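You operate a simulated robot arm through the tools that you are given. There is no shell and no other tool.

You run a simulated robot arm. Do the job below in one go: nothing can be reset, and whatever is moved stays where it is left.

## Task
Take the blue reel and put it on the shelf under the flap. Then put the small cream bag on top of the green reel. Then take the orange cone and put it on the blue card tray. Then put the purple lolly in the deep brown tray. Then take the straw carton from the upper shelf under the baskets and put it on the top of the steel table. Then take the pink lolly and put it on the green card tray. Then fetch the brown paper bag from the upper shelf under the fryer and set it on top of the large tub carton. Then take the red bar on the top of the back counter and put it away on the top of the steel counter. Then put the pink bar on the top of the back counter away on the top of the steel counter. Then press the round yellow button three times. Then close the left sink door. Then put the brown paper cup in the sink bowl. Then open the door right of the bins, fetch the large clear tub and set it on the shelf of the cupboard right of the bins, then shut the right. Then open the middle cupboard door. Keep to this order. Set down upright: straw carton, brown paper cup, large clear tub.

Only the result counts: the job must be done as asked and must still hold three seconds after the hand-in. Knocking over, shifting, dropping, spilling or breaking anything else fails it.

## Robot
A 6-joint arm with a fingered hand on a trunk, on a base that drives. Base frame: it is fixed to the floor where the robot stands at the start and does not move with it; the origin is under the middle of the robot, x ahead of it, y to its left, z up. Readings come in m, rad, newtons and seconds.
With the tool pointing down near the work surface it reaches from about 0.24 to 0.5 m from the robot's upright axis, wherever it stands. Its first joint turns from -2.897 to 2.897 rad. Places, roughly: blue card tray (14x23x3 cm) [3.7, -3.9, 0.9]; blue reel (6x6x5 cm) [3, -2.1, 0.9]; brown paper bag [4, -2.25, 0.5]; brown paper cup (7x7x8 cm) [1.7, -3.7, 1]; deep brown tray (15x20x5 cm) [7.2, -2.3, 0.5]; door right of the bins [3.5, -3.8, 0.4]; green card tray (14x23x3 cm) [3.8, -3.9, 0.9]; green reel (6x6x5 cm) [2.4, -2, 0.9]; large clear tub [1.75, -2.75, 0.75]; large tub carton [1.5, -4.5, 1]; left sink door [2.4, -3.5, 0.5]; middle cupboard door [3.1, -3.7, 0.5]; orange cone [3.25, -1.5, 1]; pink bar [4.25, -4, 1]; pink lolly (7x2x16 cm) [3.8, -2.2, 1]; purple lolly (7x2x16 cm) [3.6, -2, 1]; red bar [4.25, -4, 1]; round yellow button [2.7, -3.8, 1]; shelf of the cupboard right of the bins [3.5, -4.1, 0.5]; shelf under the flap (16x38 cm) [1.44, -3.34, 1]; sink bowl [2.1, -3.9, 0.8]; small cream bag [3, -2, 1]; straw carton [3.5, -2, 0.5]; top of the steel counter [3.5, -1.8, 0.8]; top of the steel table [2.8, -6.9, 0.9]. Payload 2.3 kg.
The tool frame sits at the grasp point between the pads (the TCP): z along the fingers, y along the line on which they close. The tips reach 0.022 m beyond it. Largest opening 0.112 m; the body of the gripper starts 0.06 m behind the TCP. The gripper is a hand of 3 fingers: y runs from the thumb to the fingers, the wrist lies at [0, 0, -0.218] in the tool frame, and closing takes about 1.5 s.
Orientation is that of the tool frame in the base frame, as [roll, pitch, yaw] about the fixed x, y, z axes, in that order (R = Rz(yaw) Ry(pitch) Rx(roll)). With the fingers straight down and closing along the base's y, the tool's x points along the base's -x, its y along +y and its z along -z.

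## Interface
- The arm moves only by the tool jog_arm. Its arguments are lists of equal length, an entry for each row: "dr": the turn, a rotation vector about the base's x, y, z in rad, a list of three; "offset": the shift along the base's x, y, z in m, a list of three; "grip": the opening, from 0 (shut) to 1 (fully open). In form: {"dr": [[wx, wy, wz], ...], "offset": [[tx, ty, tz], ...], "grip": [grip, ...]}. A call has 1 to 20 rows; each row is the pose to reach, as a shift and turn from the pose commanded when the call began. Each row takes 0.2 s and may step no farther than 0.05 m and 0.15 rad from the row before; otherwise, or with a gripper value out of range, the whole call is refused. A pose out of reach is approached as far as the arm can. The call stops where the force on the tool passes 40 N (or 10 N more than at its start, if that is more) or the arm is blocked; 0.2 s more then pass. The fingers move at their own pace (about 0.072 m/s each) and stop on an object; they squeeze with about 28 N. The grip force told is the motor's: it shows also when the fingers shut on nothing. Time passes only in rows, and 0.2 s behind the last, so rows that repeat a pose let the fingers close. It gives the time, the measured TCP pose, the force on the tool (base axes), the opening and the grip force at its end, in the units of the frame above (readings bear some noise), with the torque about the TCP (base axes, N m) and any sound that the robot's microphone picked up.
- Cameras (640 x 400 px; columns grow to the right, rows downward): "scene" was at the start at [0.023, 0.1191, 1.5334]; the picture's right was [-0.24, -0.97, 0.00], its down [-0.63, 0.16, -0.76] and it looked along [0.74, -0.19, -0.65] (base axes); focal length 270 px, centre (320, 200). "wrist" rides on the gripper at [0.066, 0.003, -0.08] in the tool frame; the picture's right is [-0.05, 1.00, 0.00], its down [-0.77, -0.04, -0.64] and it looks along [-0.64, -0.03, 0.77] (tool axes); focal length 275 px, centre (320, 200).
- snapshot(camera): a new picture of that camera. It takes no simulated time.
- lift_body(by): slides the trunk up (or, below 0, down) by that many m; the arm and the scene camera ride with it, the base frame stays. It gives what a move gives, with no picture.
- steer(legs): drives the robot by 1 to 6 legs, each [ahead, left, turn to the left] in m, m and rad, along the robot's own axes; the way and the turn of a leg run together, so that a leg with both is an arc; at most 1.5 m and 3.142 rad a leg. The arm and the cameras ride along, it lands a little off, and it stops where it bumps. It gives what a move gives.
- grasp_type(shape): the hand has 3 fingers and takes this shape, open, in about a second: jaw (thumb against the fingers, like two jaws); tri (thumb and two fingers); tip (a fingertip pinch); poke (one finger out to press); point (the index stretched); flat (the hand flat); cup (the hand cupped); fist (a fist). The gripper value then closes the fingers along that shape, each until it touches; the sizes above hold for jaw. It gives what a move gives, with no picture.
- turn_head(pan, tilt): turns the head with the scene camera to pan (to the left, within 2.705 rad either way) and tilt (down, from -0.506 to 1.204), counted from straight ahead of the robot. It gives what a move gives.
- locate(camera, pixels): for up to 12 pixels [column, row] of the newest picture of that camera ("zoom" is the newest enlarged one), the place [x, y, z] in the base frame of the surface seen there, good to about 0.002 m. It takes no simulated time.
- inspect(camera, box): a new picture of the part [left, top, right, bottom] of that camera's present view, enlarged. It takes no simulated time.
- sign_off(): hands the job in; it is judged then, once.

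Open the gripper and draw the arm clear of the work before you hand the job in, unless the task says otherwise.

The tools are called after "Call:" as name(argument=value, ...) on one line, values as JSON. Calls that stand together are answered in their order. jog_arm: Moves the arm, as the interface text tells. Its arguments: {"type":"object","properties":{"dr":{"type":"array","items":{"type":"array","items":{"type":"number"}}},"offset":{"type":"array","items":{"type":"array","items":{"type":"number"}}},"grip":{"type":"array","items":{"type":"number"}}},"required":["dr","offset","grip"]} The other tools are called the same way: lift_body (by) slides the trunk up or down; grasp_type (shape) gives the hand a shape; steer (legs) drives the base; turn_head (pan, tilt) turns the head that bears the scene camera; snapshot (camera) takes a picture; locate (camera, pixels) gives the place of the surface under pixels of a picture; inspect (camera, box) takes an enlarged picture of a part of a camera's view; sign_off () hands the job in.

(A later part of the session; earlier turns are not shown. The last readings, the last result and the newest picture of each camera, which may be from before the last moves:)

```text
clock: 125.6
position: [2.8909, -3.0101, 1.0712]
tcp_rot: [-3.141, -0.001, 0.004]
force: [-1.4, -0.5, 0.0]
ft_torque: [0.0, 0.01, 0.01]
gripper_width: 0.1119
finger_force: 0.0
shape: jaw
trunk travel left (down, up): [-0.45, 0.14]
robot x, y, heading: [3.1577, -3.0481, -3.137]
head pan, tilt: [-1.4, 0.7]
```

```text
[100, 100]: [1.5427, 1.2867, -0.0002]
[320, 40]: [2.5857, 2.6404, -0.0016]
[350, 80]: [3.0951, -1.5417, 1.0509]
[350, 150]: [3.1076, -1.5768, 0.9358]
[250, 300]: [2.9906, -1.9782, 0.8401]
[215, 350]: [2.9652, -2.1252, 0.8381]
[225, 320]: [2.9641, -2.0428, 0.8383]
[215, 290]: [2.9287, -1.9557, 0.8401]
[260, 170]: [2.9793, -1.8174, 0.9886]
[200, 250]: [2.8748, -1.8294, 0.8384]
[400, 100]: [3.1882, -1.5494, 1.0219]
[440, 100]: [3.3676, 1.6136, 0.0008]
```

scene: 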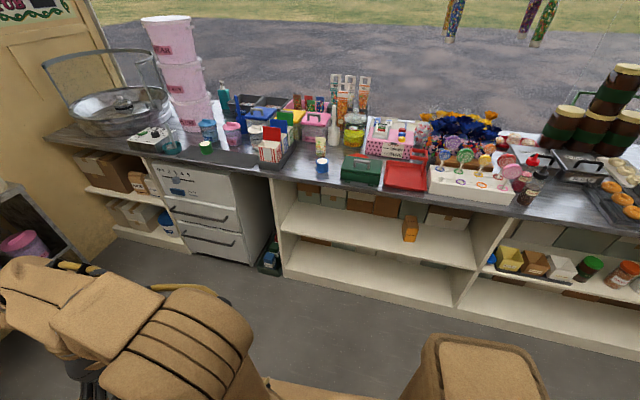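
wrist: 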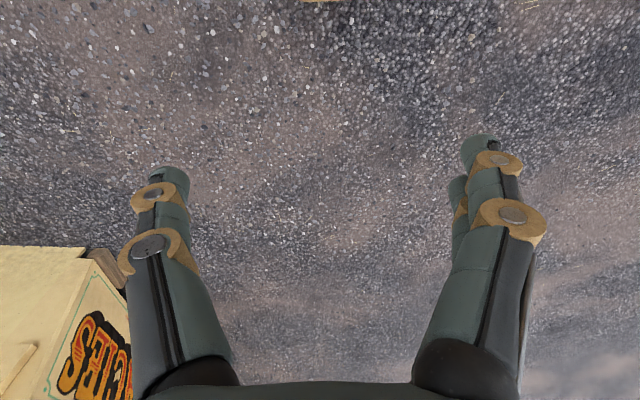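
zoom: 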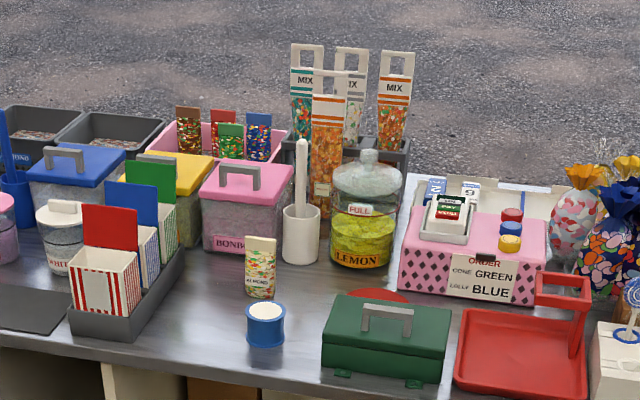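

The blue reel is centred near (3.036,−2.09), top z≈0.888, standing clear. I move the base alongside it.

Call:
steer(legs=[[0.1, -0.3, 0], [0, -0.21, 0]])

Call:
turn_head(pan=-1.57, tilt=0.95)

Call:
snapshot(camera="scene")

```text
clock: 128.9
position: [2.788, -2.5021, 1.0707]
tcp_rot: [3.141, 0.0, 0.006]
force: [0.1, -0.3, -0.7]
ft_torque: [-0.03, -0.03, -0.01]
gripper_width: 0.1119
finger_force: 0.1
shape: jaw
trunk travel left (down, up): [-0.45, 0.14]
robot x, y, heading: [3.0524, -2.5408, -3.134]
head pan, tilt: [-1.4, 0.7]
```

```text
clock: 129.7
position: [2.7878, -2.503, 1.0711]
tcp_rot: [-3.142, 0.0, 0.005]
force: [-0.8, 0.0, 1.3]
ft_torque: [-0.05, -0.03, 0.0]
gripper_width: 0.1118
finger_force: 0.0
shape: jaw
trunk travel left (down, up): [-0.45, 0.14]
robot x, y, heading: [3.0582, -2.5397, -3.132]
head pan, tilt: [-1.571, 0.949]
```

```text
taken
```

scene: 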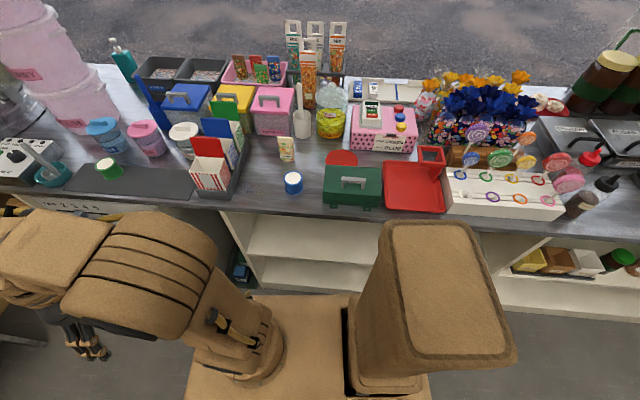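

The arm can now swing right. I get a sharper fix on the reel, bag and neighbours.

Call:
inspect(camera="scene", box=[240, 130, 380, 220])

Call:
locate(camera="zoom", pixels=[[243, 205], [205, 210], [281, 210], [243, 190], [243, 220], [210, 40], [210, 60], [175, 40], [245, 35], [385, 200], [40, 280], [380, 260]])

```text
4.44 times, centred on (310, 175) of scene
```

zoom: 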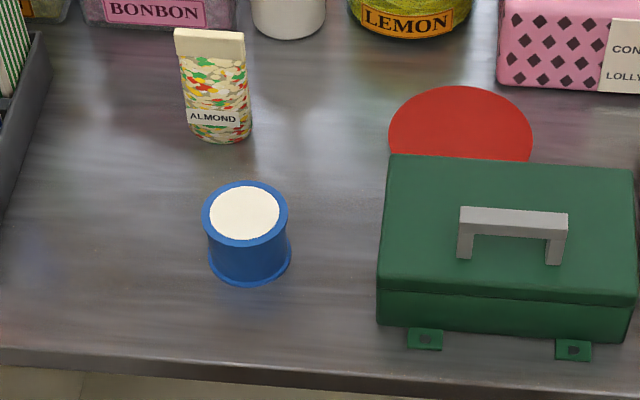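

```text
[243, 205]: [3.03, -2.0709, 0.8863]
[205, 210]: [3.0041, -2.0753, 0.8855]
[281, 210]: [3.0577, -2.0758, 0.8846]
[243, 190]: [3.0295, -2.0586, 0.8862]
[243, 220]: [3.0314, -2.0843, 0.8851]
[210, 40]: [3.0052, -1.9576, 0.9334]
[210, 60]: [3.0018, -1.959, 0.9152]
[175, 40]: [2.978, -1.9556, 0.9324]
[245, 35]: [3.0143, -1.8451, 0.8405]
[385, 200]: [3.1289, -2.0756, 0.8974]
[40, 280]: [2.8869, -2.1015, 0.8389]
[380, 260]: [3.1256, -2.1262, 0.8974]
```

The reel centre is (3.031,−2.075). I swing the arm to the right in an arc at the present height to hover over it.

Call:
jog_arm(dr=[[0, 0, -0.112], [0, 0, -0.224], [0, 0, -0.337], [0, 0, -0.449], [0, 0, -0.561], [0, 0, -0.673], [0, 0, -0.785], [0, 0, -0.898], [0, 0, -1.01], [0, 0, -1.122], [0, 0, -1.234], [0, 0, -1.346], [0, 0, -1.459], [0, 0, -1.571]], offset=[[-0.009, 0.03, 0], [-0.014, 0.061, 0], [-0.016, 0.094, 0], [-0.013, 0.129, 0], [-0.007, 0.164, 0], [0.003, 0.199, 0], [0.019, 0.234, 0], [0.038, 0.268, 0], [0.062, 0.301, 0], [0.09, 0.332, 0], [0.122, 0.361, 0], [0.159, 0.387, 0], [0.199, 0.409, 0], [0.243, 0.427, 0]], grip=[1, 1, 1, 1, 1, 1, 1, 1, 1, 1, 1, 1, 1, 1])

Call:
snapshot(camera="wrist")

Call:
snapshot(camera="scene")

```text
clock: 132.7
position: [3.0302, -2.1351, 1.052]
tcp_rot: [3.138, 0.004, -1.554]
force: [-0.4, 0.0, 0.1]
ft_torque: [-0.01, -0.02, 0.02]
gripper_width: 0.1119
finger_force: 0.1
shape: jaw
out of reach, approached as far as the arm can: row 11, 12, 13, 14
trunk travel left (down, up): [-0.45, 0.14]
robot x, y, heading: [3.0546, -2.542, -3.139]
head pan, tilt: [-1.571, 0.949]
```

```text
taken
```

wrist: 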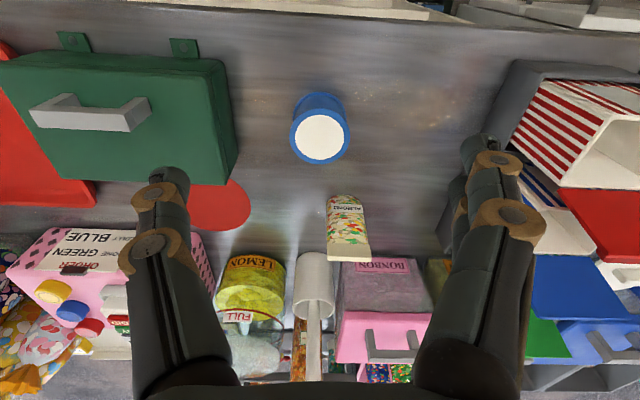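

```text
taken
```

scene: 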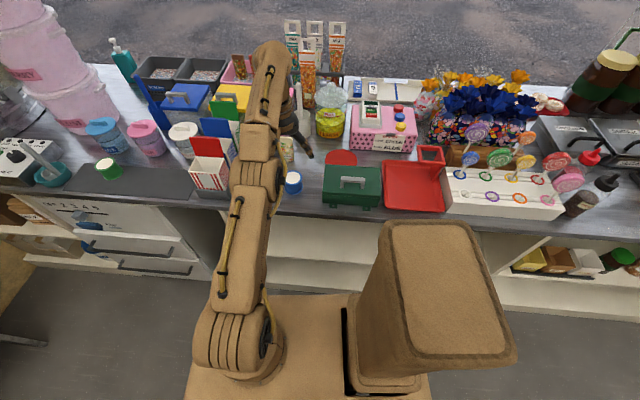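

The reach at this height stops 6 cm short (TCP y −2.135). I lower while the command stays over the reel, to see whether lower down the reach grows.

Call:
jog_arm(dr=[[0, 0, 0], [0, 0, 0], [0, 0, 0]], offset=[[0, 0, -0.04], [0, 0, -0.08], [0, 0, -0.11]], grip=[0.85, 0.85, 0.85])

```text
clock: 133.5
position: [3.0297, -2.1101, 0.9559]
tcp_rot: [3.141, -0.001, -1.565]
force: [-0.5, -0.5, 0.2]
ft_torque: [0.0, 0.02, 0.0]
gripper_width: 0.0955
finger_force: 0.1
shape: jaw
out of reach, approached as far as the arm can: row 1, 2, 3
trunk travel left (down, up): [-0.45, 0.14]
robot x, y, heading: [3.0547, -2.541, -3.136]
head pan, tilt: [-1.571, 0.949]
```

Still 3 cm short. I nudge the base 3.5 cm toward the counter (clearance about 5 cm beforehand).

Call:
steer(legs=[[0, -0.035, 0]])

Call:
snapshot(camera="wrist")

```text
clock: 134.4
position: [3.0298, -2.0726, 0.9557]
tcp_rot: [-3.141, -0.005, -1.568]
force: [-0.8, -0.2, -0.4]
ft_torque: [-0.01, -0.01, 0.03]
gripper_width: 0.0953
finger_force: 0.0
shape: jaw
trunk travel left (down, up): [-0.45, 0.14]
robot x, y, heading: [3.0586, -2.5045, -3.138]
head pan, tilt: [-1.571, 0.949]
```

```text
taken
```

wrist: 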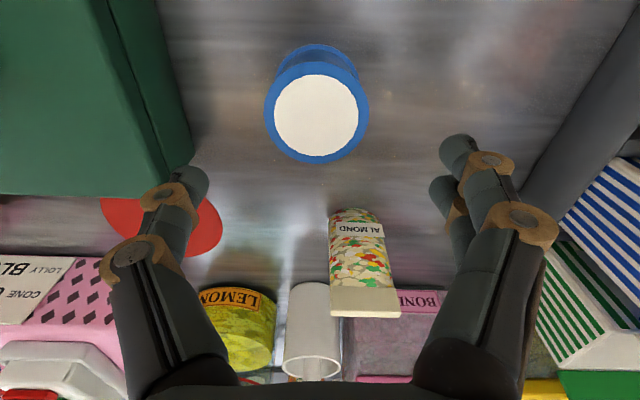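

TCP is now over the reel. I descend to z≈0.868 and close.

Call:
jog_arm(dr=[[0, 0, 0], [0, 0, 0], [0, 0, 0], [0, 0, 0], [0, 0, 0], [0, 0, 0], [0, 0, 0], [0, 0, 0], [0, 0, 0]], offset=[[0, 0, -0.04], [0, -0.001, -0.07], [0, -0.002, -0.088], [0, -0.002, -0.088], [0, -0.002, -0.088], [0, -0.002, -0.088], [0, -0.002, -0.088], [0, -0.002, -0.088], [0, -0.002, -0.088]], grip=[0.85, 0.85, 0.85, 0.85, 0, 0, 0, 0, 0])

Call:
snapshot(camera="wrist")

```text
clock: 136.4
position: [3.0312, -2.0666, 0.8677]
tcp_rot: [-3.138, -0.008, -1.557]
force: [-0.4, -0.1, -0.7]
ft_torque: [0.0, -0.01, 0.01]
gripper_width: 0.042
finger_force: 27.9
shape: jaw
out of reach, approached as far as the arm can: row 1, 2, 3, 4
trunk travel left (down, up): [-0.45, 0.14]
robot x, y, heading: [3.0603, -2.5086, -3.136]
head pan, tilt: [-1.571, 0.949]
```

```text
taken
```

wrist: 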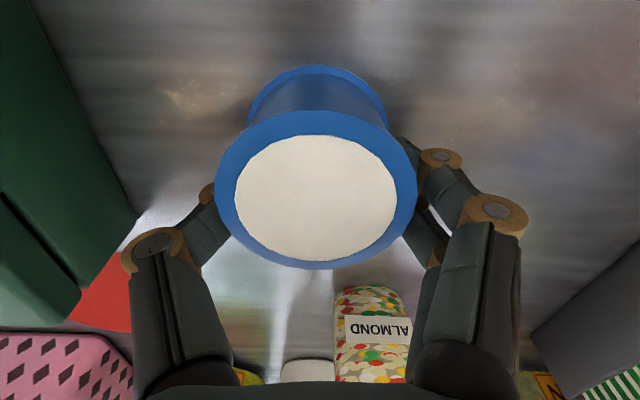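

The fingers hold the reel's waist (0.042 m, 28 N). I lift it straight up while drawing slightly in.

Call:
jog_arm(dr=[[0, 0, 0], [0, 0, 0], [0, 0, 0], [0, 0, 0], [0, 0, 0]], offset=[[0, 0, 0.04], [0, -0.01, 0.085], [0, -0.05, 0.11], [0, -0.09, 0.13], [0, -0.13, 0.15]], grip=[0, 0, 0, 0, 0])

Call:
snapshot(camera="wrist")

```text
clock: 137.6
position: [3.0305, -2.2079, 1.0204]
tcp_rot: [3.141, -0.001, -1.566]
force: [0.1, 0.4, -1.1]
ft_torque: [0.02, 0.02, 0.01]
gripper_width: 0.0415
finger_force: 28.2
shape: jaw
trunk travel left (down, up): [-0.45, 0.14]
robot x, y, heading: [3.0591, -2.506, -3.136]
head pan, tilt: [-1.571, 0.949]
```

```text
taken
```

wrist: 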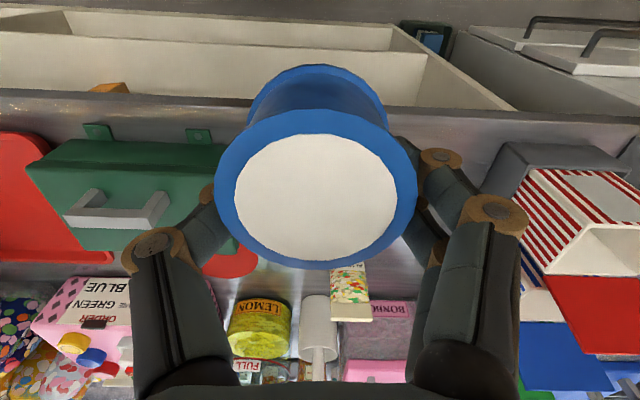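

The reel is held. I back the base to the aisle middle, then swing the arm to the front.

Call:
steer(legs=[[0, 0.5, 0]])

Call:
jog_arm(dr=[[0, 0, 0.131], [0, 0, 0.262], [0, 0, 0.393], [0, 0, 0.524], [0, 0, 0.654], [0, 0, 0.785], [0, 0, 0.916], [0, 0, 1.047], [0, 0, 1.178], [0, 0, 1.309], [0, 0, 1.44], [0, 0, 1.566]], offset=[[-0.037, -0.006, 0.01], [-0.073, -0.017, 0.02], [-0.107, -0.033, 0.03], [-0.139, -0.053, 0.04], [-0.168, -0.076, 0.05], [-0.194, -0.103, 0.06], [-0.216, -0.134, 0.06], [-0.235, -0.168, 0.06], [-0.249, -0.204, 0.06], [-0.26, -0.24, 0.06], [-0.266, -0.277, 0.06], [-0.268, -0.298, 0.06]], grip=[0, 0, 0, 0, 0, 0, 0, 0, 0, 0, 0, 0])

Call:
turn_head(pan=0.0, tilt=0.5)

Call:
snapshot(camera="scene")

```text
clock: 140.5
position: [3.0329, -2.7117, 1.0196]
tcp_rot: [3.141, -0.001, -1.565]
force: [-0.9, 0.4, -0.5]
ft_torque: [0.0, -0.02, 0.01]
gripper_width: 0.0416
finger_force: 27.6
shape: jaw
trunk travel left (down, up): [-0.45, 0.14]
robot x, y, heading: [3.0564, -3.0122, -3.137]
head pan, tilt: [-1.571, 0.949]
```

```text
clock: 143.1
position: [2.7644, -3.0114, 1.0782]
tcp_rot: [-3.141, -0.001, 0.003]
force: [0.0, -0.2, 0.1]
ft_torque: [-0.03, 0.01, 0.01]
gripper_width: 0.0413
finger_force: 27.6
shape: jaw
trunk travel left (down, up): [-0.45, 0.14]
robot x, y, heading: [3.0604, -3.0156, -3.132]
head pan, tilt: [-1.571, 0.949]
```

```text
clock: 144.8
position: [2.7651, -3.0096, 1.0788]
tcp_rot: [-3.141, -0.003, 0.001]
force: [0.0, 0.3, -0.5]
ft_torque: [0.0, 0.0, 0.0]
gripper_width: 0.0416
finger_force: 28.2
shape: jaw
trunk travel left (down, up): [-0.45, 0.14]
robot x, y, heading: [3.0615, -3.0138, -3.133]
head pan, tilt: [0.0, 0.499]
```

```text
taken
```

scene: 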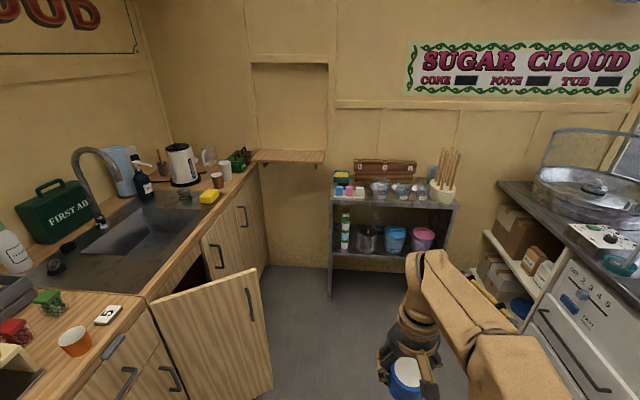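

The flap shelf is at (288,157), with the open sink door at (215,320). I locate them.

Call:
locate(camera="scene", pixels=[[288, 157], [258, 155], [320, 160], [288, 152], [250, 275], [270, 385], [335, 205], [450, 205], [400, 200], [200, 240], [262, 330], [330, 295]])

Call:
inspect(camera="scene", box=[240, 60, 470, 260])

```text
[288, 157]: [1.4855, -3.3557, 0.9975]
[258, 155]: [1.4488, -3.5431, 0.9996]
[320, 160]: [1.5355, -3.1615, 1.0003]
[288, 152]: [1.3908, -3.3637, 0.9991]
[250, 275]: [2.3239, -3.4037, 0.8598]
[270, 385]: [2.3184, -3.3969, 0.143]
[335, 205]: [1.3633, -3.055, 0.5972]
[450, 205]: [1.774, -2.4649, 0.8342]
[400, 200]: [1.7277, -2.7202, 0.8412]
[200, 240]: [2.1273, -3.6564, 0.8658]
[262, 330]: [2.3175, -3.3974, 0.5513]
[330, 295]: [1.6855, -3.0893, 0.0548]
```

```text
2.00 times, centred on (355, 160) of scene
```

zoom: 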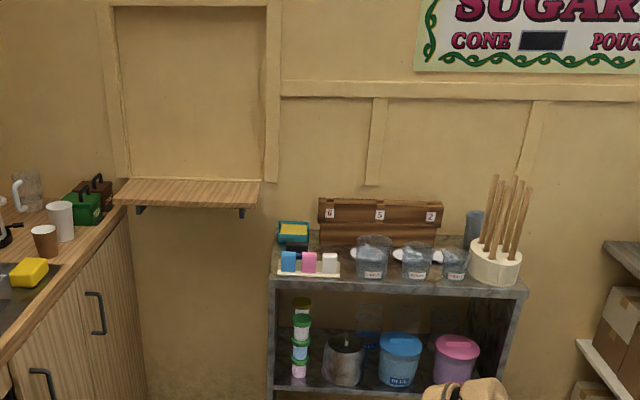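

The stall is turned about −0.085 rad against my frame, so I align my heading with it and drive to just before the flap shelf, passing clear of the open sink door.

Call:
steer(legs=[[0, 0, -0.093], [1.0, 0.15, 0]])

Call:
snapshot(camera="scene")

Call:
locate(camera="scene", pixels=[[200, 150], [240, 180], [280, 180], [180, 170], [150, 330], [340, 230], [320, 300]])

```text
clock: 150.5
position: [1.7582, -3.043, 1.0788]
tcp_rot: [3.14, -0.001, -0.094]
force: [0.1, 0.3, -0.1]
ft_torque: [0.04, -0.01, 0.02]
gripper_width: 0.0414
finger_force: 27.6
shape: jaw
trunk travel left (down, up): [-0.45, 0.14]
robot x, y, heading: [2.0512, -3.0727, 3.05]
head pan, tilt: [0.0, 0.499]
```

```text
taken
```

scene: 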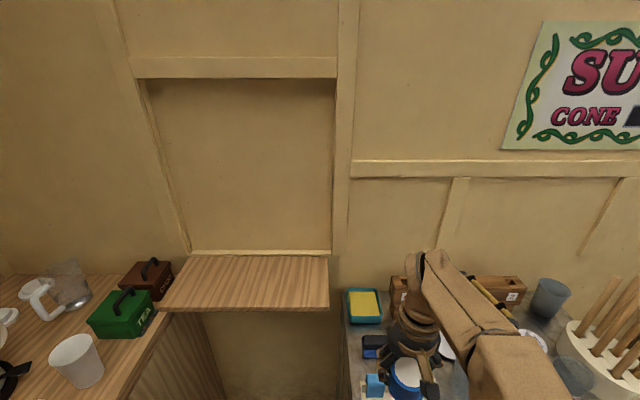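

```text
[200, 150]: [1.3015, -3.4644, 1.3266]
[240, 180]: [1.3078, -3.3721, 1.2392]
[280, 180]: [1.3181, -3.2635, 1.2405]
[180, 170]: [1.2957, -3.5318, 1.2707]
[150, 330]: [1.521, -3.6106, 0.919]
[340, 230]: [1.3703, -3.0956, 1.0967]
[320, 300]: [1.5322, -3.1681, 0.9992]
```

Shelf corners appear at (163,308), (327,305), (190,258), (325,256); I locate them and move diagonally left to face the shelf.

Call:
locate(camera="scene", pixels=[[168, 303], [325, 300], [192, 260], [322, 260], [250, 282]])

Call:
steer(legs=[[0.12, 0.24, 0]])

Call:
snapshot(camera="scene")

```text
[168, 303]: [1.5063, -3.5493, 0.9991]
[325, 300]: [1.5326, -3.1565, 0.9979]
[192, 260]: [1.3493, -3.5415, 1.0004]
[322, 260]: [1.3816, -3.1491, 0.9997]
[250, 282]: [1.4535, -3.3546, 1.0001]
```

```text
clock: 152.4
position: [1.6165, -3.2703, 1.0793]
tcp_rot: [3.141, -0.002, -0.095]
force: [0.3, -0.8, -1.7]
ft_torque: [0.0, -0.01, 0.05]
gripper_width: 0.0412
finger_force: 27.6
shape: jaw
trunk travel left (down, up): [-0.45, 0.14]
robot x, y, heading: [1.9131, -3.2991, 3.048]
head pan, tilt: [0.0, 0.499]
```

```text
taken
```

scene: 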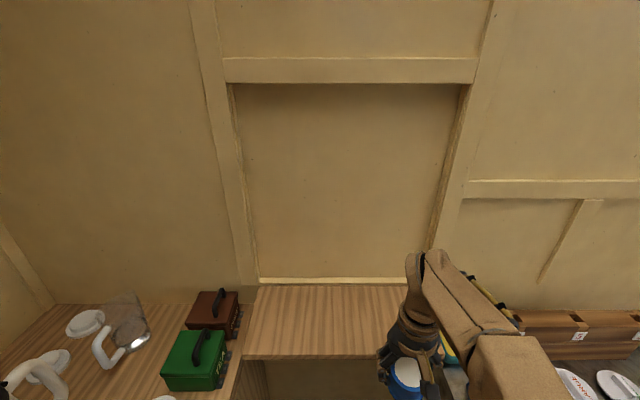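

I move 4 cm closer and raise the trunk by 0.1 m for more reach, then extend over the shelf.

Call:
steer(legs=[[0.04, 0.03, 0]])

Call:
lift_body(by=0.1)

```text
clock: 153.4
position: [1.5741, -3.2977, 1.0779]
tcp_rot: [-3.141, -0.003, -0.096]
force: [0.1, -0.9, -0.9]
ft_torque: [0.01, -0.02, -0.03]
gripper_width: 0.0415
finger_force: 27.7
shape: jaw
trunk travel left (down, up): [-0.45, 0.14]
robot x, y, heading: [1.8653, -3.3303, 3.049]
head pan, tilt: [0.0, 0.499]
```

```text
clock: 154.7
position: [1.5742, -3.2972, 1.1793]
tcp_rot: [3.141, -0.001, -0.093]
force: [-1.0, -1.0, -0.8]
ft_torque: [-0.03, 0.03, -0.01]
gripper_width: 0.0417
finger_force: 27.8
shape: jaw
trunk travel left (down, up): [-0.55, 0.04]
robot x, y, heading: [1.8715, -3.3247, 3.051]
head pan, tilt: [0.0, 0.499]
```

I extend 12 cm toward the wall at height, then lower the reel to the shelf.

Call:
jog_arm(dr=[[0, 0, 0], [0, 0, 0], [0, 0, 0], [0, 0, 0], [0, 0, 0], [0, 0, 0], [0, 0, 0]], offset=[[-0.04, 0, -0.02], [-0.08, 0, -0.04], [-0.116, -0.002, -0.06], [-0.119, -0.002, -0.09], [-0.119, -0.002, -0.12], [-0.119, -0.002, -0.14], [-0.119, -0.002, -0.145]], grip=[0, 0, 0, 0, 0, 0, 0])

Call:
snapshot(camera="wrist")

Call:
snapshot(camera="scene")

```text
clock: 156.3
position: [1.4566, -3.2978, 1.0337]
tcp_rot: [3.141, -0.001, -0.093]
force: [0.7, 0.5, -0.7]
ft_torque: [0.0, -0.02, 0.01]
gripper_width: 0.041
finger_force: 28.3
shape: jaw
trunk travel left (down, up): [-0.55, 0.04]
robot x, y, heading: [1.8661, -3.3267, 3.052]
head pan, tilt: [0.0, 0.499]
```

```text
taken
```

wrist: 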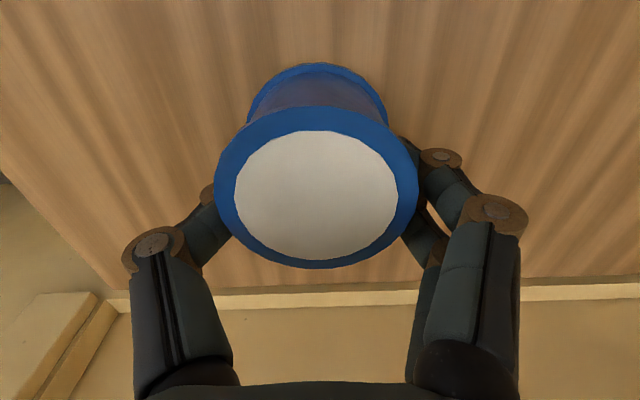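

```text
taken
```

scene: 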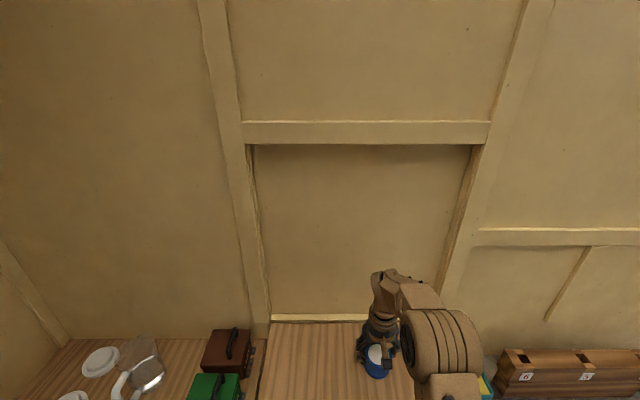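

About 4 mm above the shelf; I lower gently until contact, then open.

Call:
jog_arm(dr=[[0, 0, 0], [0, 0, 0], [0, 0, 0]], offset=[[0, 0, -0.002], [0, 0, -0.004], [0, 0, -0.005]], grip=[0, 0, 0])

Call:
jog_arm(dr=[[0, 0, 0], [0, 0, 0], [0, 0, 0], [0, 0, 0]], offset=[[0, 0, 0], [0, 0, 0], [0, 0, 0], [0, 0, 0]], grip=[0.5, 0.85, 0.85, 0.85])

Call:
snapshot(camera="wrist")

```text
clock: 157.1
position: [1.455, -3.2985, 1.0284]
tcp_rot: [3.14, 0.0, -0.095]
force: [-0.8, 0.2, -0.8]
ft_torque: [0.0, -0.01, 0.05]
gripper_width: 0.0408
finger_force: 27.9
shape: jaw
trunk travel left (down, up): [-0.55, 0.04]
robot x, y, heading: [1.871, -3.3257, 3.056]
head pan, tilt: [0.0, 0.499]
```

```text
clock: 158.1
position: [1.4549, -3.2996, 1.0276]
tcp_rot: [3.14, -0.001, -0.095]
force: [0.0, 0.5, 0.5]
ft_torque: [0.0, 0.01, 0.0]
gripper_width: 0.0954
finger_force: 0.1
shape: jaw
trunk travel left (down, up): [-0.55, 0.04]
robot x, y, heading: [1.868, -3.3309, 3.05]
head pan, tilt: [0.0, 0.499]
```

```text
taken
```

wrist: 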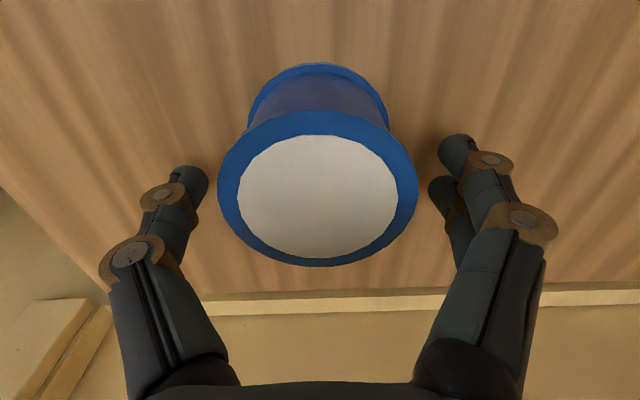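

The reel stands free on the shelf. I raise the hand clear and draw it back.

Call:
jog_arm(dr=[[0, 0, 0], [0, 0, 0], [0, 0, 0], [0, 0, 0], [0, 0, 0], [0, 0, 0]], offset=[[0, 0, 0.04], [0, 0, 0.08], [0, 0, 0.12], [0.045, 0, 0.14], [0.09, 0, 0.15], [0.13, 0, 0.15]], grip=[0.85, 0.85, 0.85, 0.85, 0.85, 0.85])

Call:
snapshot(camera="wrist")

Call:
turn_head(pan=0.0, tilt=0.8)

Call:
snapshot(camera="scene")

```text
clock: 159.5
position: [1.5877, -3.299, 1.1783]
tcp_rot: [-3.141, -0.001, -0.095]
force: [0.5, 0.0, 0.3]
ft_torque: [0.0, 0.03, -0.03]
gripper_width: 0.0949
finger_force: 0.0
shape: jaw
trunk travel left (down, up): [-0.55, 0.04]
robot x, y, heading: [1.8668, -3.329, 3.054]
head pan, tilt: [0.0, 0.499]
```

```text
taken
```

wrist: 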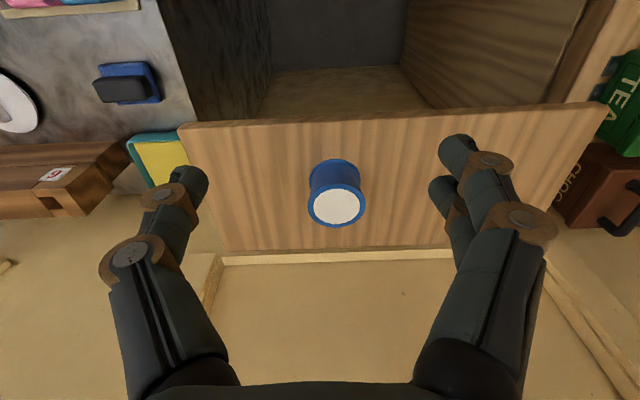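

```text
clock: 160.3
position: [1.5854, -3.2996, 1.178]
tcp_rot: [3.141, -0.002, -0.095]
force: [0.1, -0.5, 0.0]
ft_torque: [0.01, 0.01, 0.02]
gripper_width: 0.0952
finger_force: 0.1
shape: jaw
trunk travel left (down, up): [-0.55, 0.04]
robot x, y, heading: [1.8692, -3.3305, 3.049]
head pan, tilt: [0.0, 0.799]
```

```text
taken
```

scene: 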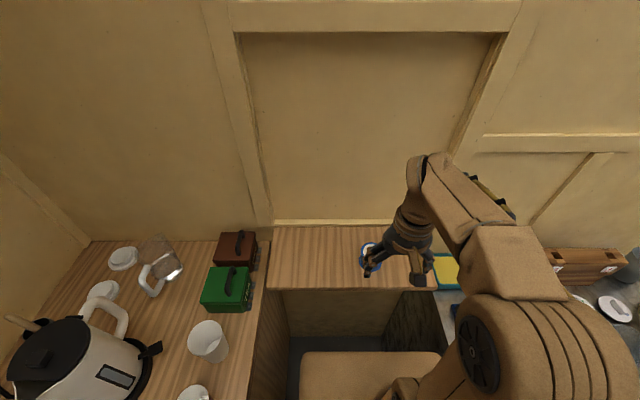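

Next, the cream bag. I back out along the same path and drive to x≈3.0 in the aisle, with the arm still in front.

Call:
steer(legs=[[-0.137, -0.264, 0], [-0.94, -0.368, 0]])

Call:
turn_head(pan=-1.57, tilt=0.9)

Call:
snapshot(camera="scene")

```text
clock: 167.2
position: [2.7134, -2.7657, 1.1791]
tcp_rot: [3.141, -0.001, -0.087]
force: [0.3, -1.0, -0.3]
ft_torque: [0.0, -0.01, 0.02]
gripper_width: 0.0951
finger_force: 0.2
shape: jaw
trunk travel left (down, up): [-0.55, 0.04]
robot x, y, heading: [2.9956, -2.7915, 3.06]
head pan, tilt: [0.0, 0.799]
```

```text
clock: 168.8
position: [2.7151, -2.765, 1.1778]
tcp_rot: [-3.14, -0.001, -0.086]
force: [0.2, 0.3, -0.6]
ft_torque: [0.03, -0.01, -0.02]
gripper_width: 0.0951
finger_force: 0.1
shape: jaw
trunk travel left (down, up): [-0.55, 0.04]
robot x, y, heading: [2.9947, -2.7896, 3.058]
head pan, tilt: [-1.571, 0.901]
```

```text
taken
```

scene: 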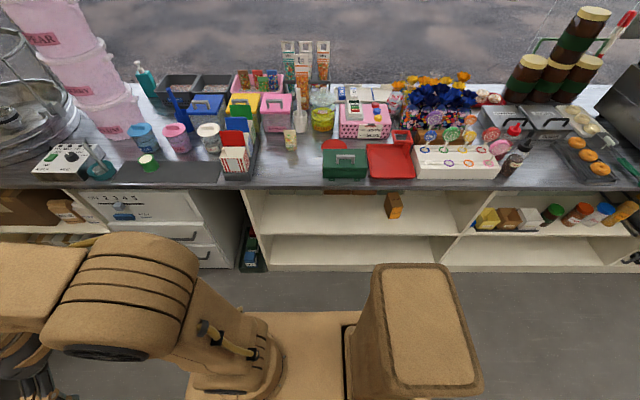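

I swing the arm to the robot's right side within the aisle, then sidle up to the counter.

Call:
jog_arm(dr=[[0, 0, -0.131], [0, 0, -0.262], [0, 0, -0.393], [0, 0, -0.524], [0, 0, -0.654], [0, 0, -0.785], [0, 0, -0.916], [0, 0, -1.047], [0, 0, -1.178], [0, 0, -1.309], [0, 0, -1.44], [0, 0, -1.571]], offset=[[0.005, 0.035, 0], [0.015, 0.069, 0], [0.029, 0.102, 0], [0.047, 0.132, 0], [0.069, 0.16, 0], [0.094, 0.185, 0], [0.121, 0.207, 0], [0.152, 0.225, 0], [0.184, 0.239, 0], [0.218, 0.249, 0], [0.253, 0.254, 0], [0.289, 0.255, 0]], grip=[0.85, 0.85, 0.85, 0.85, 0.85, 0.85, 0.85, 0.85, 0.85, 0.85, 0.85, 0.85])

Call:
steer(legs=[[0, -0.36, 0]])

Call:
snapshot(camera="wrist")

Call:
inspect(camera="scene", box=[150, 80, 450, 280])

```text
clock: 171.4
position: [3.0048, -2.5094, 1.1776]
tcp_rot: [3.141, -0.003, -1.659]
force: [-0.3, -0.1, 0.2]
ft_torque: [-0.01, 0.01, 0.03]
gripper_width: 0.095
finger_force: 0.1
shape: jaw
trunk travel left (down, up): [-0.55, 0.04]
robot x, y, heading: [3.0008, -2.7922, 3.056]
head pan, tilt: [-1.571, 0.901]
```

```text
clock: 173.7
position: [3.032, -2.1554, 1.1784]
tcp_rot: [-3.141, -0.002, -1.658]
force: [0.1, 0.1, -0.1]
ft_torque: [-0.02, -0.01, 0.01]
gripper_width: 0.095
finger_force: 0.1
shape: jaw
trunk travel left (down, up): [-0.55, 0.04]
robot x, y, heading: [3.025, -2.437, 3.057]
head pan, tilt: [-1.571, 0.901]
```

```text
taken
```

wrist: 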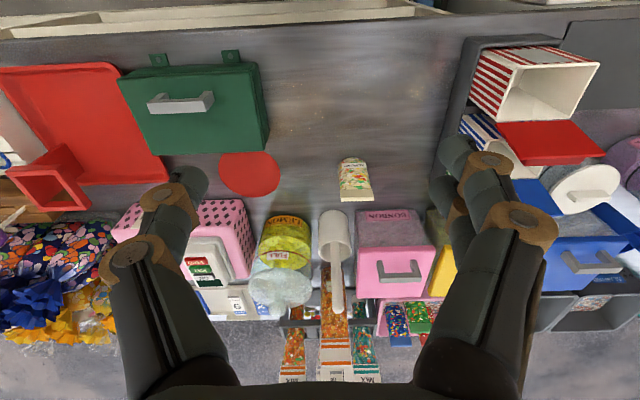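

```text
2.00 times, centred on (300, 180) of scene
```

zoom: 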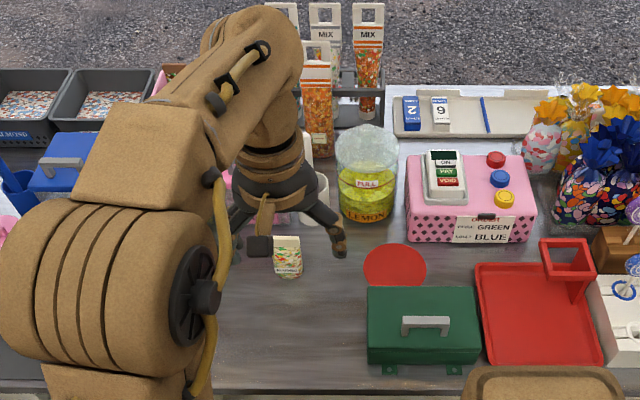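

The bag is at wrist pixel (354,180). I locate its top edge and base.

Call:
inspect(camera="wrist", box=[300, 130, 410, 220])

Call:
locate(camera="zoom", pixels=[[240, 385], [410, 375], [240, 345], [410, 335], [230, 200], [380, 200], [310, 165], [320, 365], [320, 260]])

```text
4.44 times, centred on (355, 175) of wrist
```

zoom: 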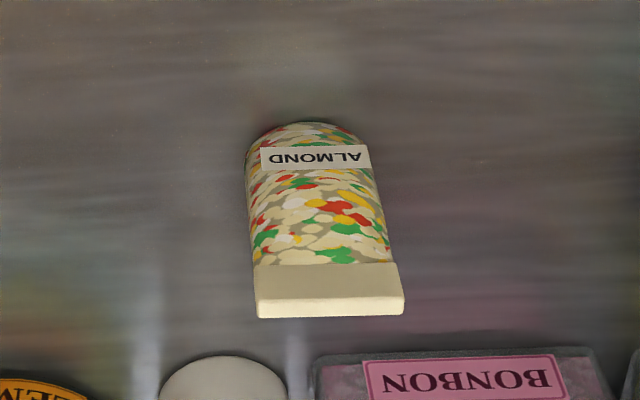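

```text
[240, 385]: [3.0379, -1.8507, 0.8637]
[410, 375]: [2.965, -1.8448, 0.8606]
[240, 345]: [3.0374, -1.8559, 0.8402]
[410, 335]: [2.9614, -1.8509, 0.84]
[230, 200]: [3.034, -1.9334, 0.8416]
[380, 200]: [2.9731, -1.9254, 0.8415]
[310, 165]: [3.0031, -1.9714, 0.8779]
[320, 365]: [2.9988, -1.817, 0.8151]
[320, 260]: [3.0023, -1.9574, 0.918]
```

Bag centre ≈(3.001,−1.952), top z≈0.937. I check where the counter edge lies to see how far the base may still approach.

Call:
snapshot(camera="wrist")

Call:
locate(camera="wrist", pixels=[[320, 25], [320, 35], [200, 38], [200, 45], [420, 15], [420, 25]])

```text
taken
```

wrist: 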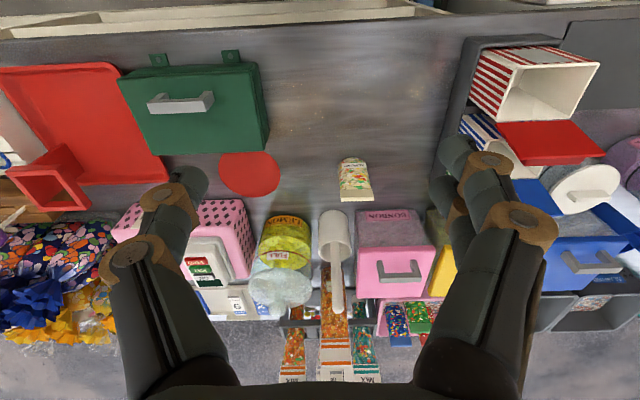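

```text
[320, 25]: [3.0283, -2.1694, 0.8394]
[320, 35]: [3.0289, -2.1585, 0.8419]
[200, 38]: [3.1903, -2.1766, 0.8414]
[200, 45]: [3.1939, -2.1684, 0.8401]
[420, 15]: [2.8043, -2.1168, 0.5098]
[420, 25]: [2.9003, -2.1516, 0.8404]
```

Edge at y≈−2.17, so the base can approach 5 cm more. I shift, then extend over the bag at height.

Call:
steer(legs=[[0.025, -0.05, 0]])

```text
clock: 174.7
position: [3.0093, -2.1026, 1.1767]
tcp_rot: [-3.141, -0.001, -1.659]
force: [-0.1, -0.2, 0.3]
ft_torque: [-0.03, -0.03, -0.01]
gripper_width: 0.0949
finger_force: 0.1
shape: jaw
trunk travel left (down, up): [-0.55, 0.04]
robot x, y, heading: [3.0021, -2.3862, 3.06]
head pan, tilt: [-1.571, 0.901]
```

I extend and descend in stages to just above the bag.

Call:
jog_arm(dr=[[0, 0, 0], [0, 0, 0], [0, 0, 0], [0, 0, 0], [0, 0, 0], [0, 0, 0]], offset=[[-0.002, 0.02, -0.045], [-0.004, 0.04, -0.09], [-0.006, 0.06, -0.13], [-0.007, 0.09, -0.16], [-0.008, 0.12, -0.18], [-0.008, 0.15, -0.2]], grip=[0.85, 0.85, 0.85, 0.85, 0.85, 0.85])

Call:
snapshot(camera="wrist")

```text
clock: 176.1
position: [3.0009, -1.9533, 0.9768]
tcp_rot: [-3.141, -0.005, -1.656]
force: [0.3, 0.0, -0.1]
ft_torque: [-0.03, 0.01, 0.01]
gripper_width: 0.095
finger_force: 0.1
shape: jaw
trunk travel left (down, up): [-0.55, 0.04]
robot x, y, heading: [3.0036, -2.3852, 3.056]
head pan, tilt: [-1.571, 0.901]
```

```text
taken
```

wrist: 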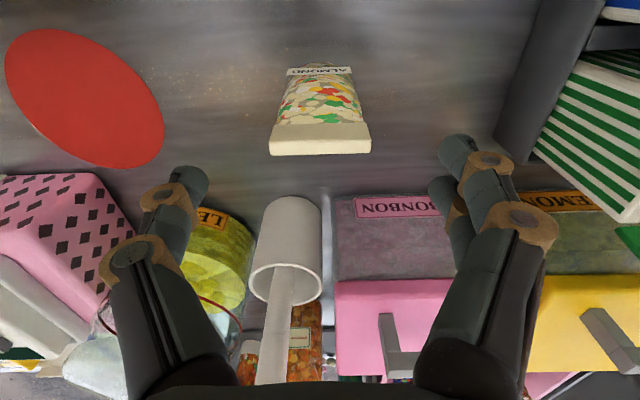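

Bag is centred. I descend 8 cm and close.

Call:
jog_arm(dr=[[0, 0, 0], [0, 0, 0], [0, 0, 0], [0, 0, 0], [0, 0, 0], [0, 0, 0], [0, 0, 0], [0, 0, 0], [0, 0, 0]], offset=[[0, 0.001, -0.03], [0, 0.002, -0.06], [0, 0.003, -0.079], [0, 0.003, -0.079], [0, 0.003, -0.079], [0, 0.003, -0.079], [0, 0.003, -0.079], [0, 0.003, -0.079], [0, 0.003, -0.079]], grip=[0.85, 0.85, 0.85, 0.85, 0, 0, 0, 0, 0])

Call:
snapshot(camera="wrist")

```text
clock: 178.1
position: [3.0005, -1.9494, 0.8985]
tcp_rot: [3.141, -0.003, -1.661]
force: [-0.1, -0.8, 0.6]
ft_torque: [-0.02, 0.03, 0.0]
gripper_width: 0.0384
finger_force: 28.2
shape: jaw
trunk travel left (down, up): [-0.55, 0.04]
robot x, y, heading: [3.0027, -2.3834, 3.057]
head pan, tilt: [-1.571, 0.901]
```

```text
taken
```

wrist: 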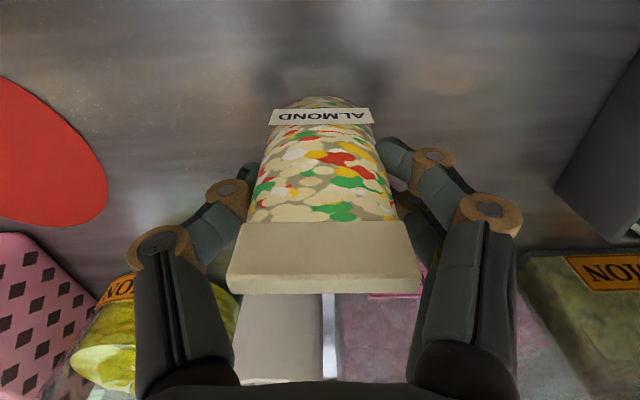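

Bag held (0.038 m). I lift and draw it in.

Call:
jog_arm(dr=[[0, 0, 0], [0, 0, 0], [0, 0, 0], [0, 0, 0], [0, 0, 0], [0, 0, 0]], offset=[[0, 0, 0.04], [0, -0.005, 0.08], [0, -0.03, 0.12], [0, -0.06, 0.15], [0, -0.1, 0.17], [0, -0.14, 0.18]], grip=[0, 0, 0, 0, 0, 0])

Call:
steer(legs=[[0, 0.25, 0], [0.53, 0, 0]])

Call:
turn_head(pan=-1.57, tilt=0.8)

Call:
snapshot(camera="scene")

Call:
snapshot(camera="wrist")

```text
clock: 179.5
position: [3.003, -2.0916, 1.0785]
tcp_rot: [3.141, 0.0, -1.66]
force: [0.7, -0.6, -0.4]
ft_torque: [0.03, 0.0, 0.0]
gripper_width: 0.038
finger_force: 28.3
shape: jaw
trunk travel left (down, up): [-0.55, 0.04]
robot x, y, heading: [3.0057, -2.3843, 3.057]
head pan, tilt: [-1.571, 0.901]
```

```text
clock: 184.0
position: [2.4516, -2.2981, 1.0776]
tcp_rot: [-3.141, -0.002, -1.653]
force: [0.4, -0.4, -1.3]
ft_torque: [0.02, -0.01, 0.01]
gripper_width: 0.0378
finger_force: 28.0
shape: jaw
trunk travel left (down, up): [-0.55, 0.04]
robot x, y, heading: [2.4573, -2.5924, 3.066]
head pan, tilt: [-1.571, 0.901]
```

```text
clock: 184.6
position: [2.4529, -2.2977, 1.0771]
tcp_rot: [-3.14, -0.001, -1.654]
force: [0.1, 0.0, -0.3]
ft_torque: [0.01, 0.01, -0.03]
gripper_width: 0.038
finger_force: 27.6
shape: jaw
trunk travel left (down, up): [-0.55, 0.04]
robot x, y, heading: [2.4578, -2.59, 3.061]
head pan, tilt: [-1.571, 0.799]
```

```text
taken
```

scene: 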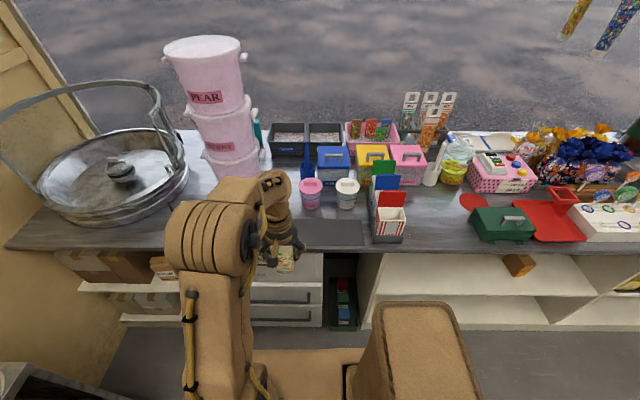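

```text
taken
```

wrist: 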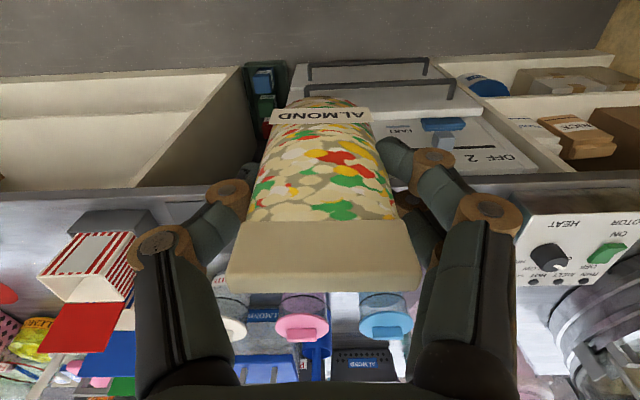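

The bag hides the green reel. I drive 0.2 m further ahead to get an open view of the reel beside the arm.

Call:
steer(legs=[[0.2, 0, 0]])

Call:
inspect(camera="scene", box=[250, 150, 410, 260])

```text
clock: 186.2
position: [2.2521, -2.2828, 1.0777]
tcp_rot: [3.141, -0.002, -1.654]
force: [-0.7, 0.6, -0.9]
ft_torque: [-0.01, 0.02, 0.0]
gripper_width: 0.0377
finger_force: 28.5
shape: jaw
trunk travel left (down, up): [-0.55, 0.04]
robot x, y, heading: [2.255, -2.577, 3.06]
head pan, tilt: [-1.571, 0.799]
```

```text
3.64 times, centred on (330, 205) of scene
```

zoom: 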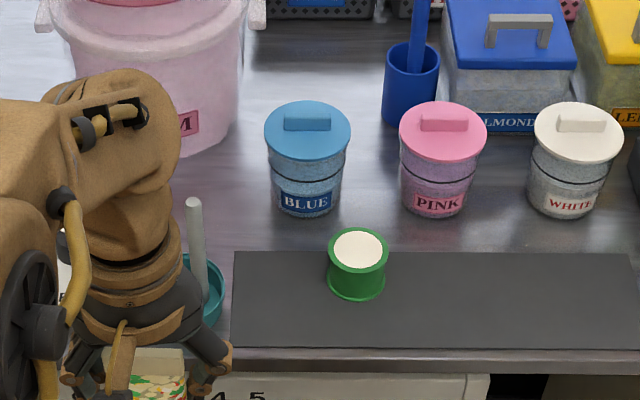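

The green reel's top is at zoom (357,250); I locate its top rim points.

Call:
locate(camera="zoom", pixels=[[357, 250], [330, 250], [386, 250], [357, 232], [357, 268], [307, 160], [205, 205], [205, 300], [443, 160], [357, 365]])

```text
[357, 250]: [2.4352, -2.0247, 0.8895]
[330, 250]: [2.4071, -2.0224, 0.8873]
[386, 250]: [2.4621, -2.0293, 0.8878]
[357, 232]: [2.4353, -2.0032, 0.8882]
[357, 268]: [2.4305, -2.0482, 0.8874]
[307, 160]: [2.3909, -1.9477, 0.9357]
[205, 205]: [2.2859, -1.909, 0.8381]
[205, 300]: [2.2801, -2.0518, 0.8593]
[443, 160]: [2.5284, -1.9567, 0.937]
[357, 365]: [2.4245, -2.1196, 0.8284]
```

Green reel top centre = (2.435,−2.025,0.888). I bring the base back beside it.

Call:
steer(legs=[[-0.164, -0.19, 0]])

Call:
snapshot(camera="scene")

```text
clock: 188.1
position: [2.4305, -2.1062, 1.078]
tcp_rot: [3.142, -0.003, -1.654]
force: [-0.3, 0.3, -2.0]
ft_torque: [-0.01, -0.01, 0.0]
gripper_width: 0.0376
finger_force: 28.0
shape: jaw
trunk travel left (down, up): [-0.55, 0.04]
robot x, y, heading: [2.4302, -2.3971, 3.062]
head pan, tilt: [-1.571, 0.799]
```

```text
taken
```

scene: 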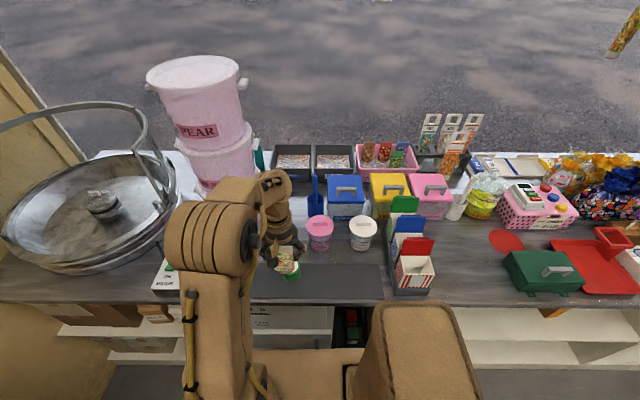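

The bag hangs just short of the reel. I move it over the reel at height, then lower to a few mm above.

Call:
jog_arm(dr=[[0, 0, 0], [0, 0, 0], [0, 0, 0], [0, 0, 0], [0, 0, 0], [0, 0, 0]], offset=[[0.004, 0.04, 0], [0.0045, 0.084, 0], [0.0045, 0.084, -0.04], [0.0045, 0.084, -0.08], [0.0045, 0.084, -0.11], [0.0045, 0.084, -0.125]], grip=[0, 0, 0, 0, 0, 0])

Call:
snapshot(camera="wrist")

Call:
inspect(camera="scene", box=[230, 180, 390, 300])

```text
clock: 189.5
position: [2.4339, -2.022, 0.9536]
tcp_rot: [3.14, -0.002, -1.654]
force: [-0.8, -0.4, 0.0]
ft_torque: [-0.05, 0.0, 0.0]
gripper_width: 0.0375
finger_force: 28.3
shape: jaw
trunk travel left (down, up): [-0.55, 0.04]
robot x, y, heading: [2.4322, -2.4015, 3.063]
head pan, tilt: [-1.571, 0.799]
```

```text
taken
```

wrist: 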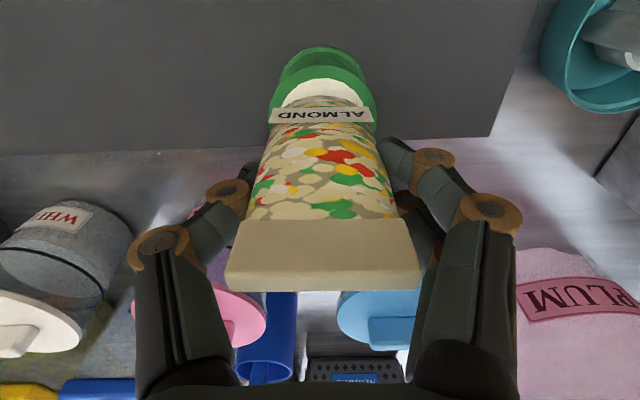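

```text
3.33 times, centred on (310, 240) of scene
```

zoom: 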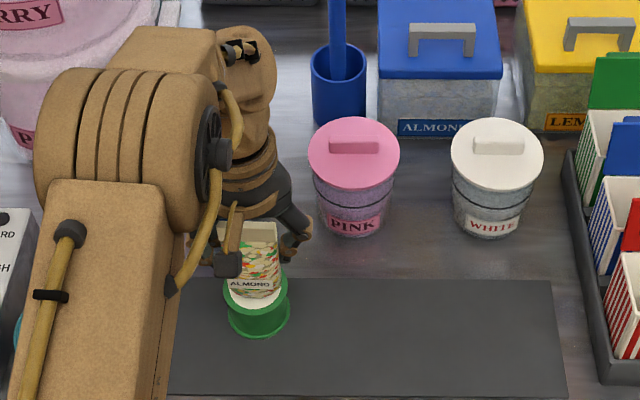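

Bag sits over the reel, reel rim visible evenly around it. I lower gently to contact.

Call:
jog_arm(dr=[[0, 0, 0], [0, 0, 0], [0, 0, 0], [0, 0, 0]], offset=[[0, -0.003, -0.002], [0, -0.003, -0.004], [0, -0.003, -0.006], [0, -0.003, -0.007]], grip=[0, 0, 0, 0])

Call:
inspect(camera="wrist", box=[220, 20, 440, 160])

```text
clock: 190.5
position: [2.4361, -2.024, 0.948]
tcp_rot: [-3.141, 0.0, -1.654]
force: [-0.4, 0.4, 1.3]
ft_torque: [-0.02, 0.04, 0.01]
gripper_width: 0.0375
finger_force: 27.3
shape: jaw
trunk travel left (down, up): [-0.55, 0.04]
robot x, y, heading: [2.4366, -2.3997, 3.062]
head pan, tilt: [-1.571, 0.799]
```

```text
2.86 times, centred on (330, 90) of wrist
```

zoom: 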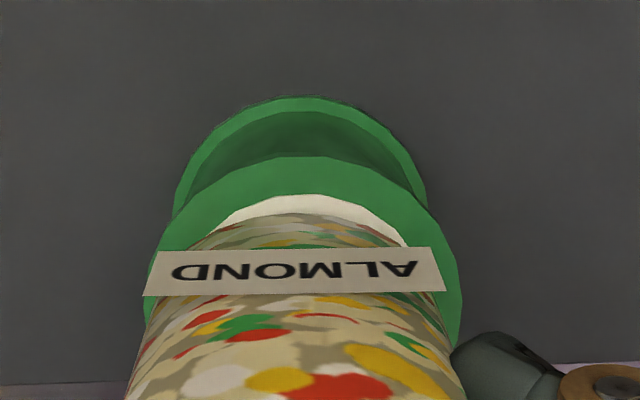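

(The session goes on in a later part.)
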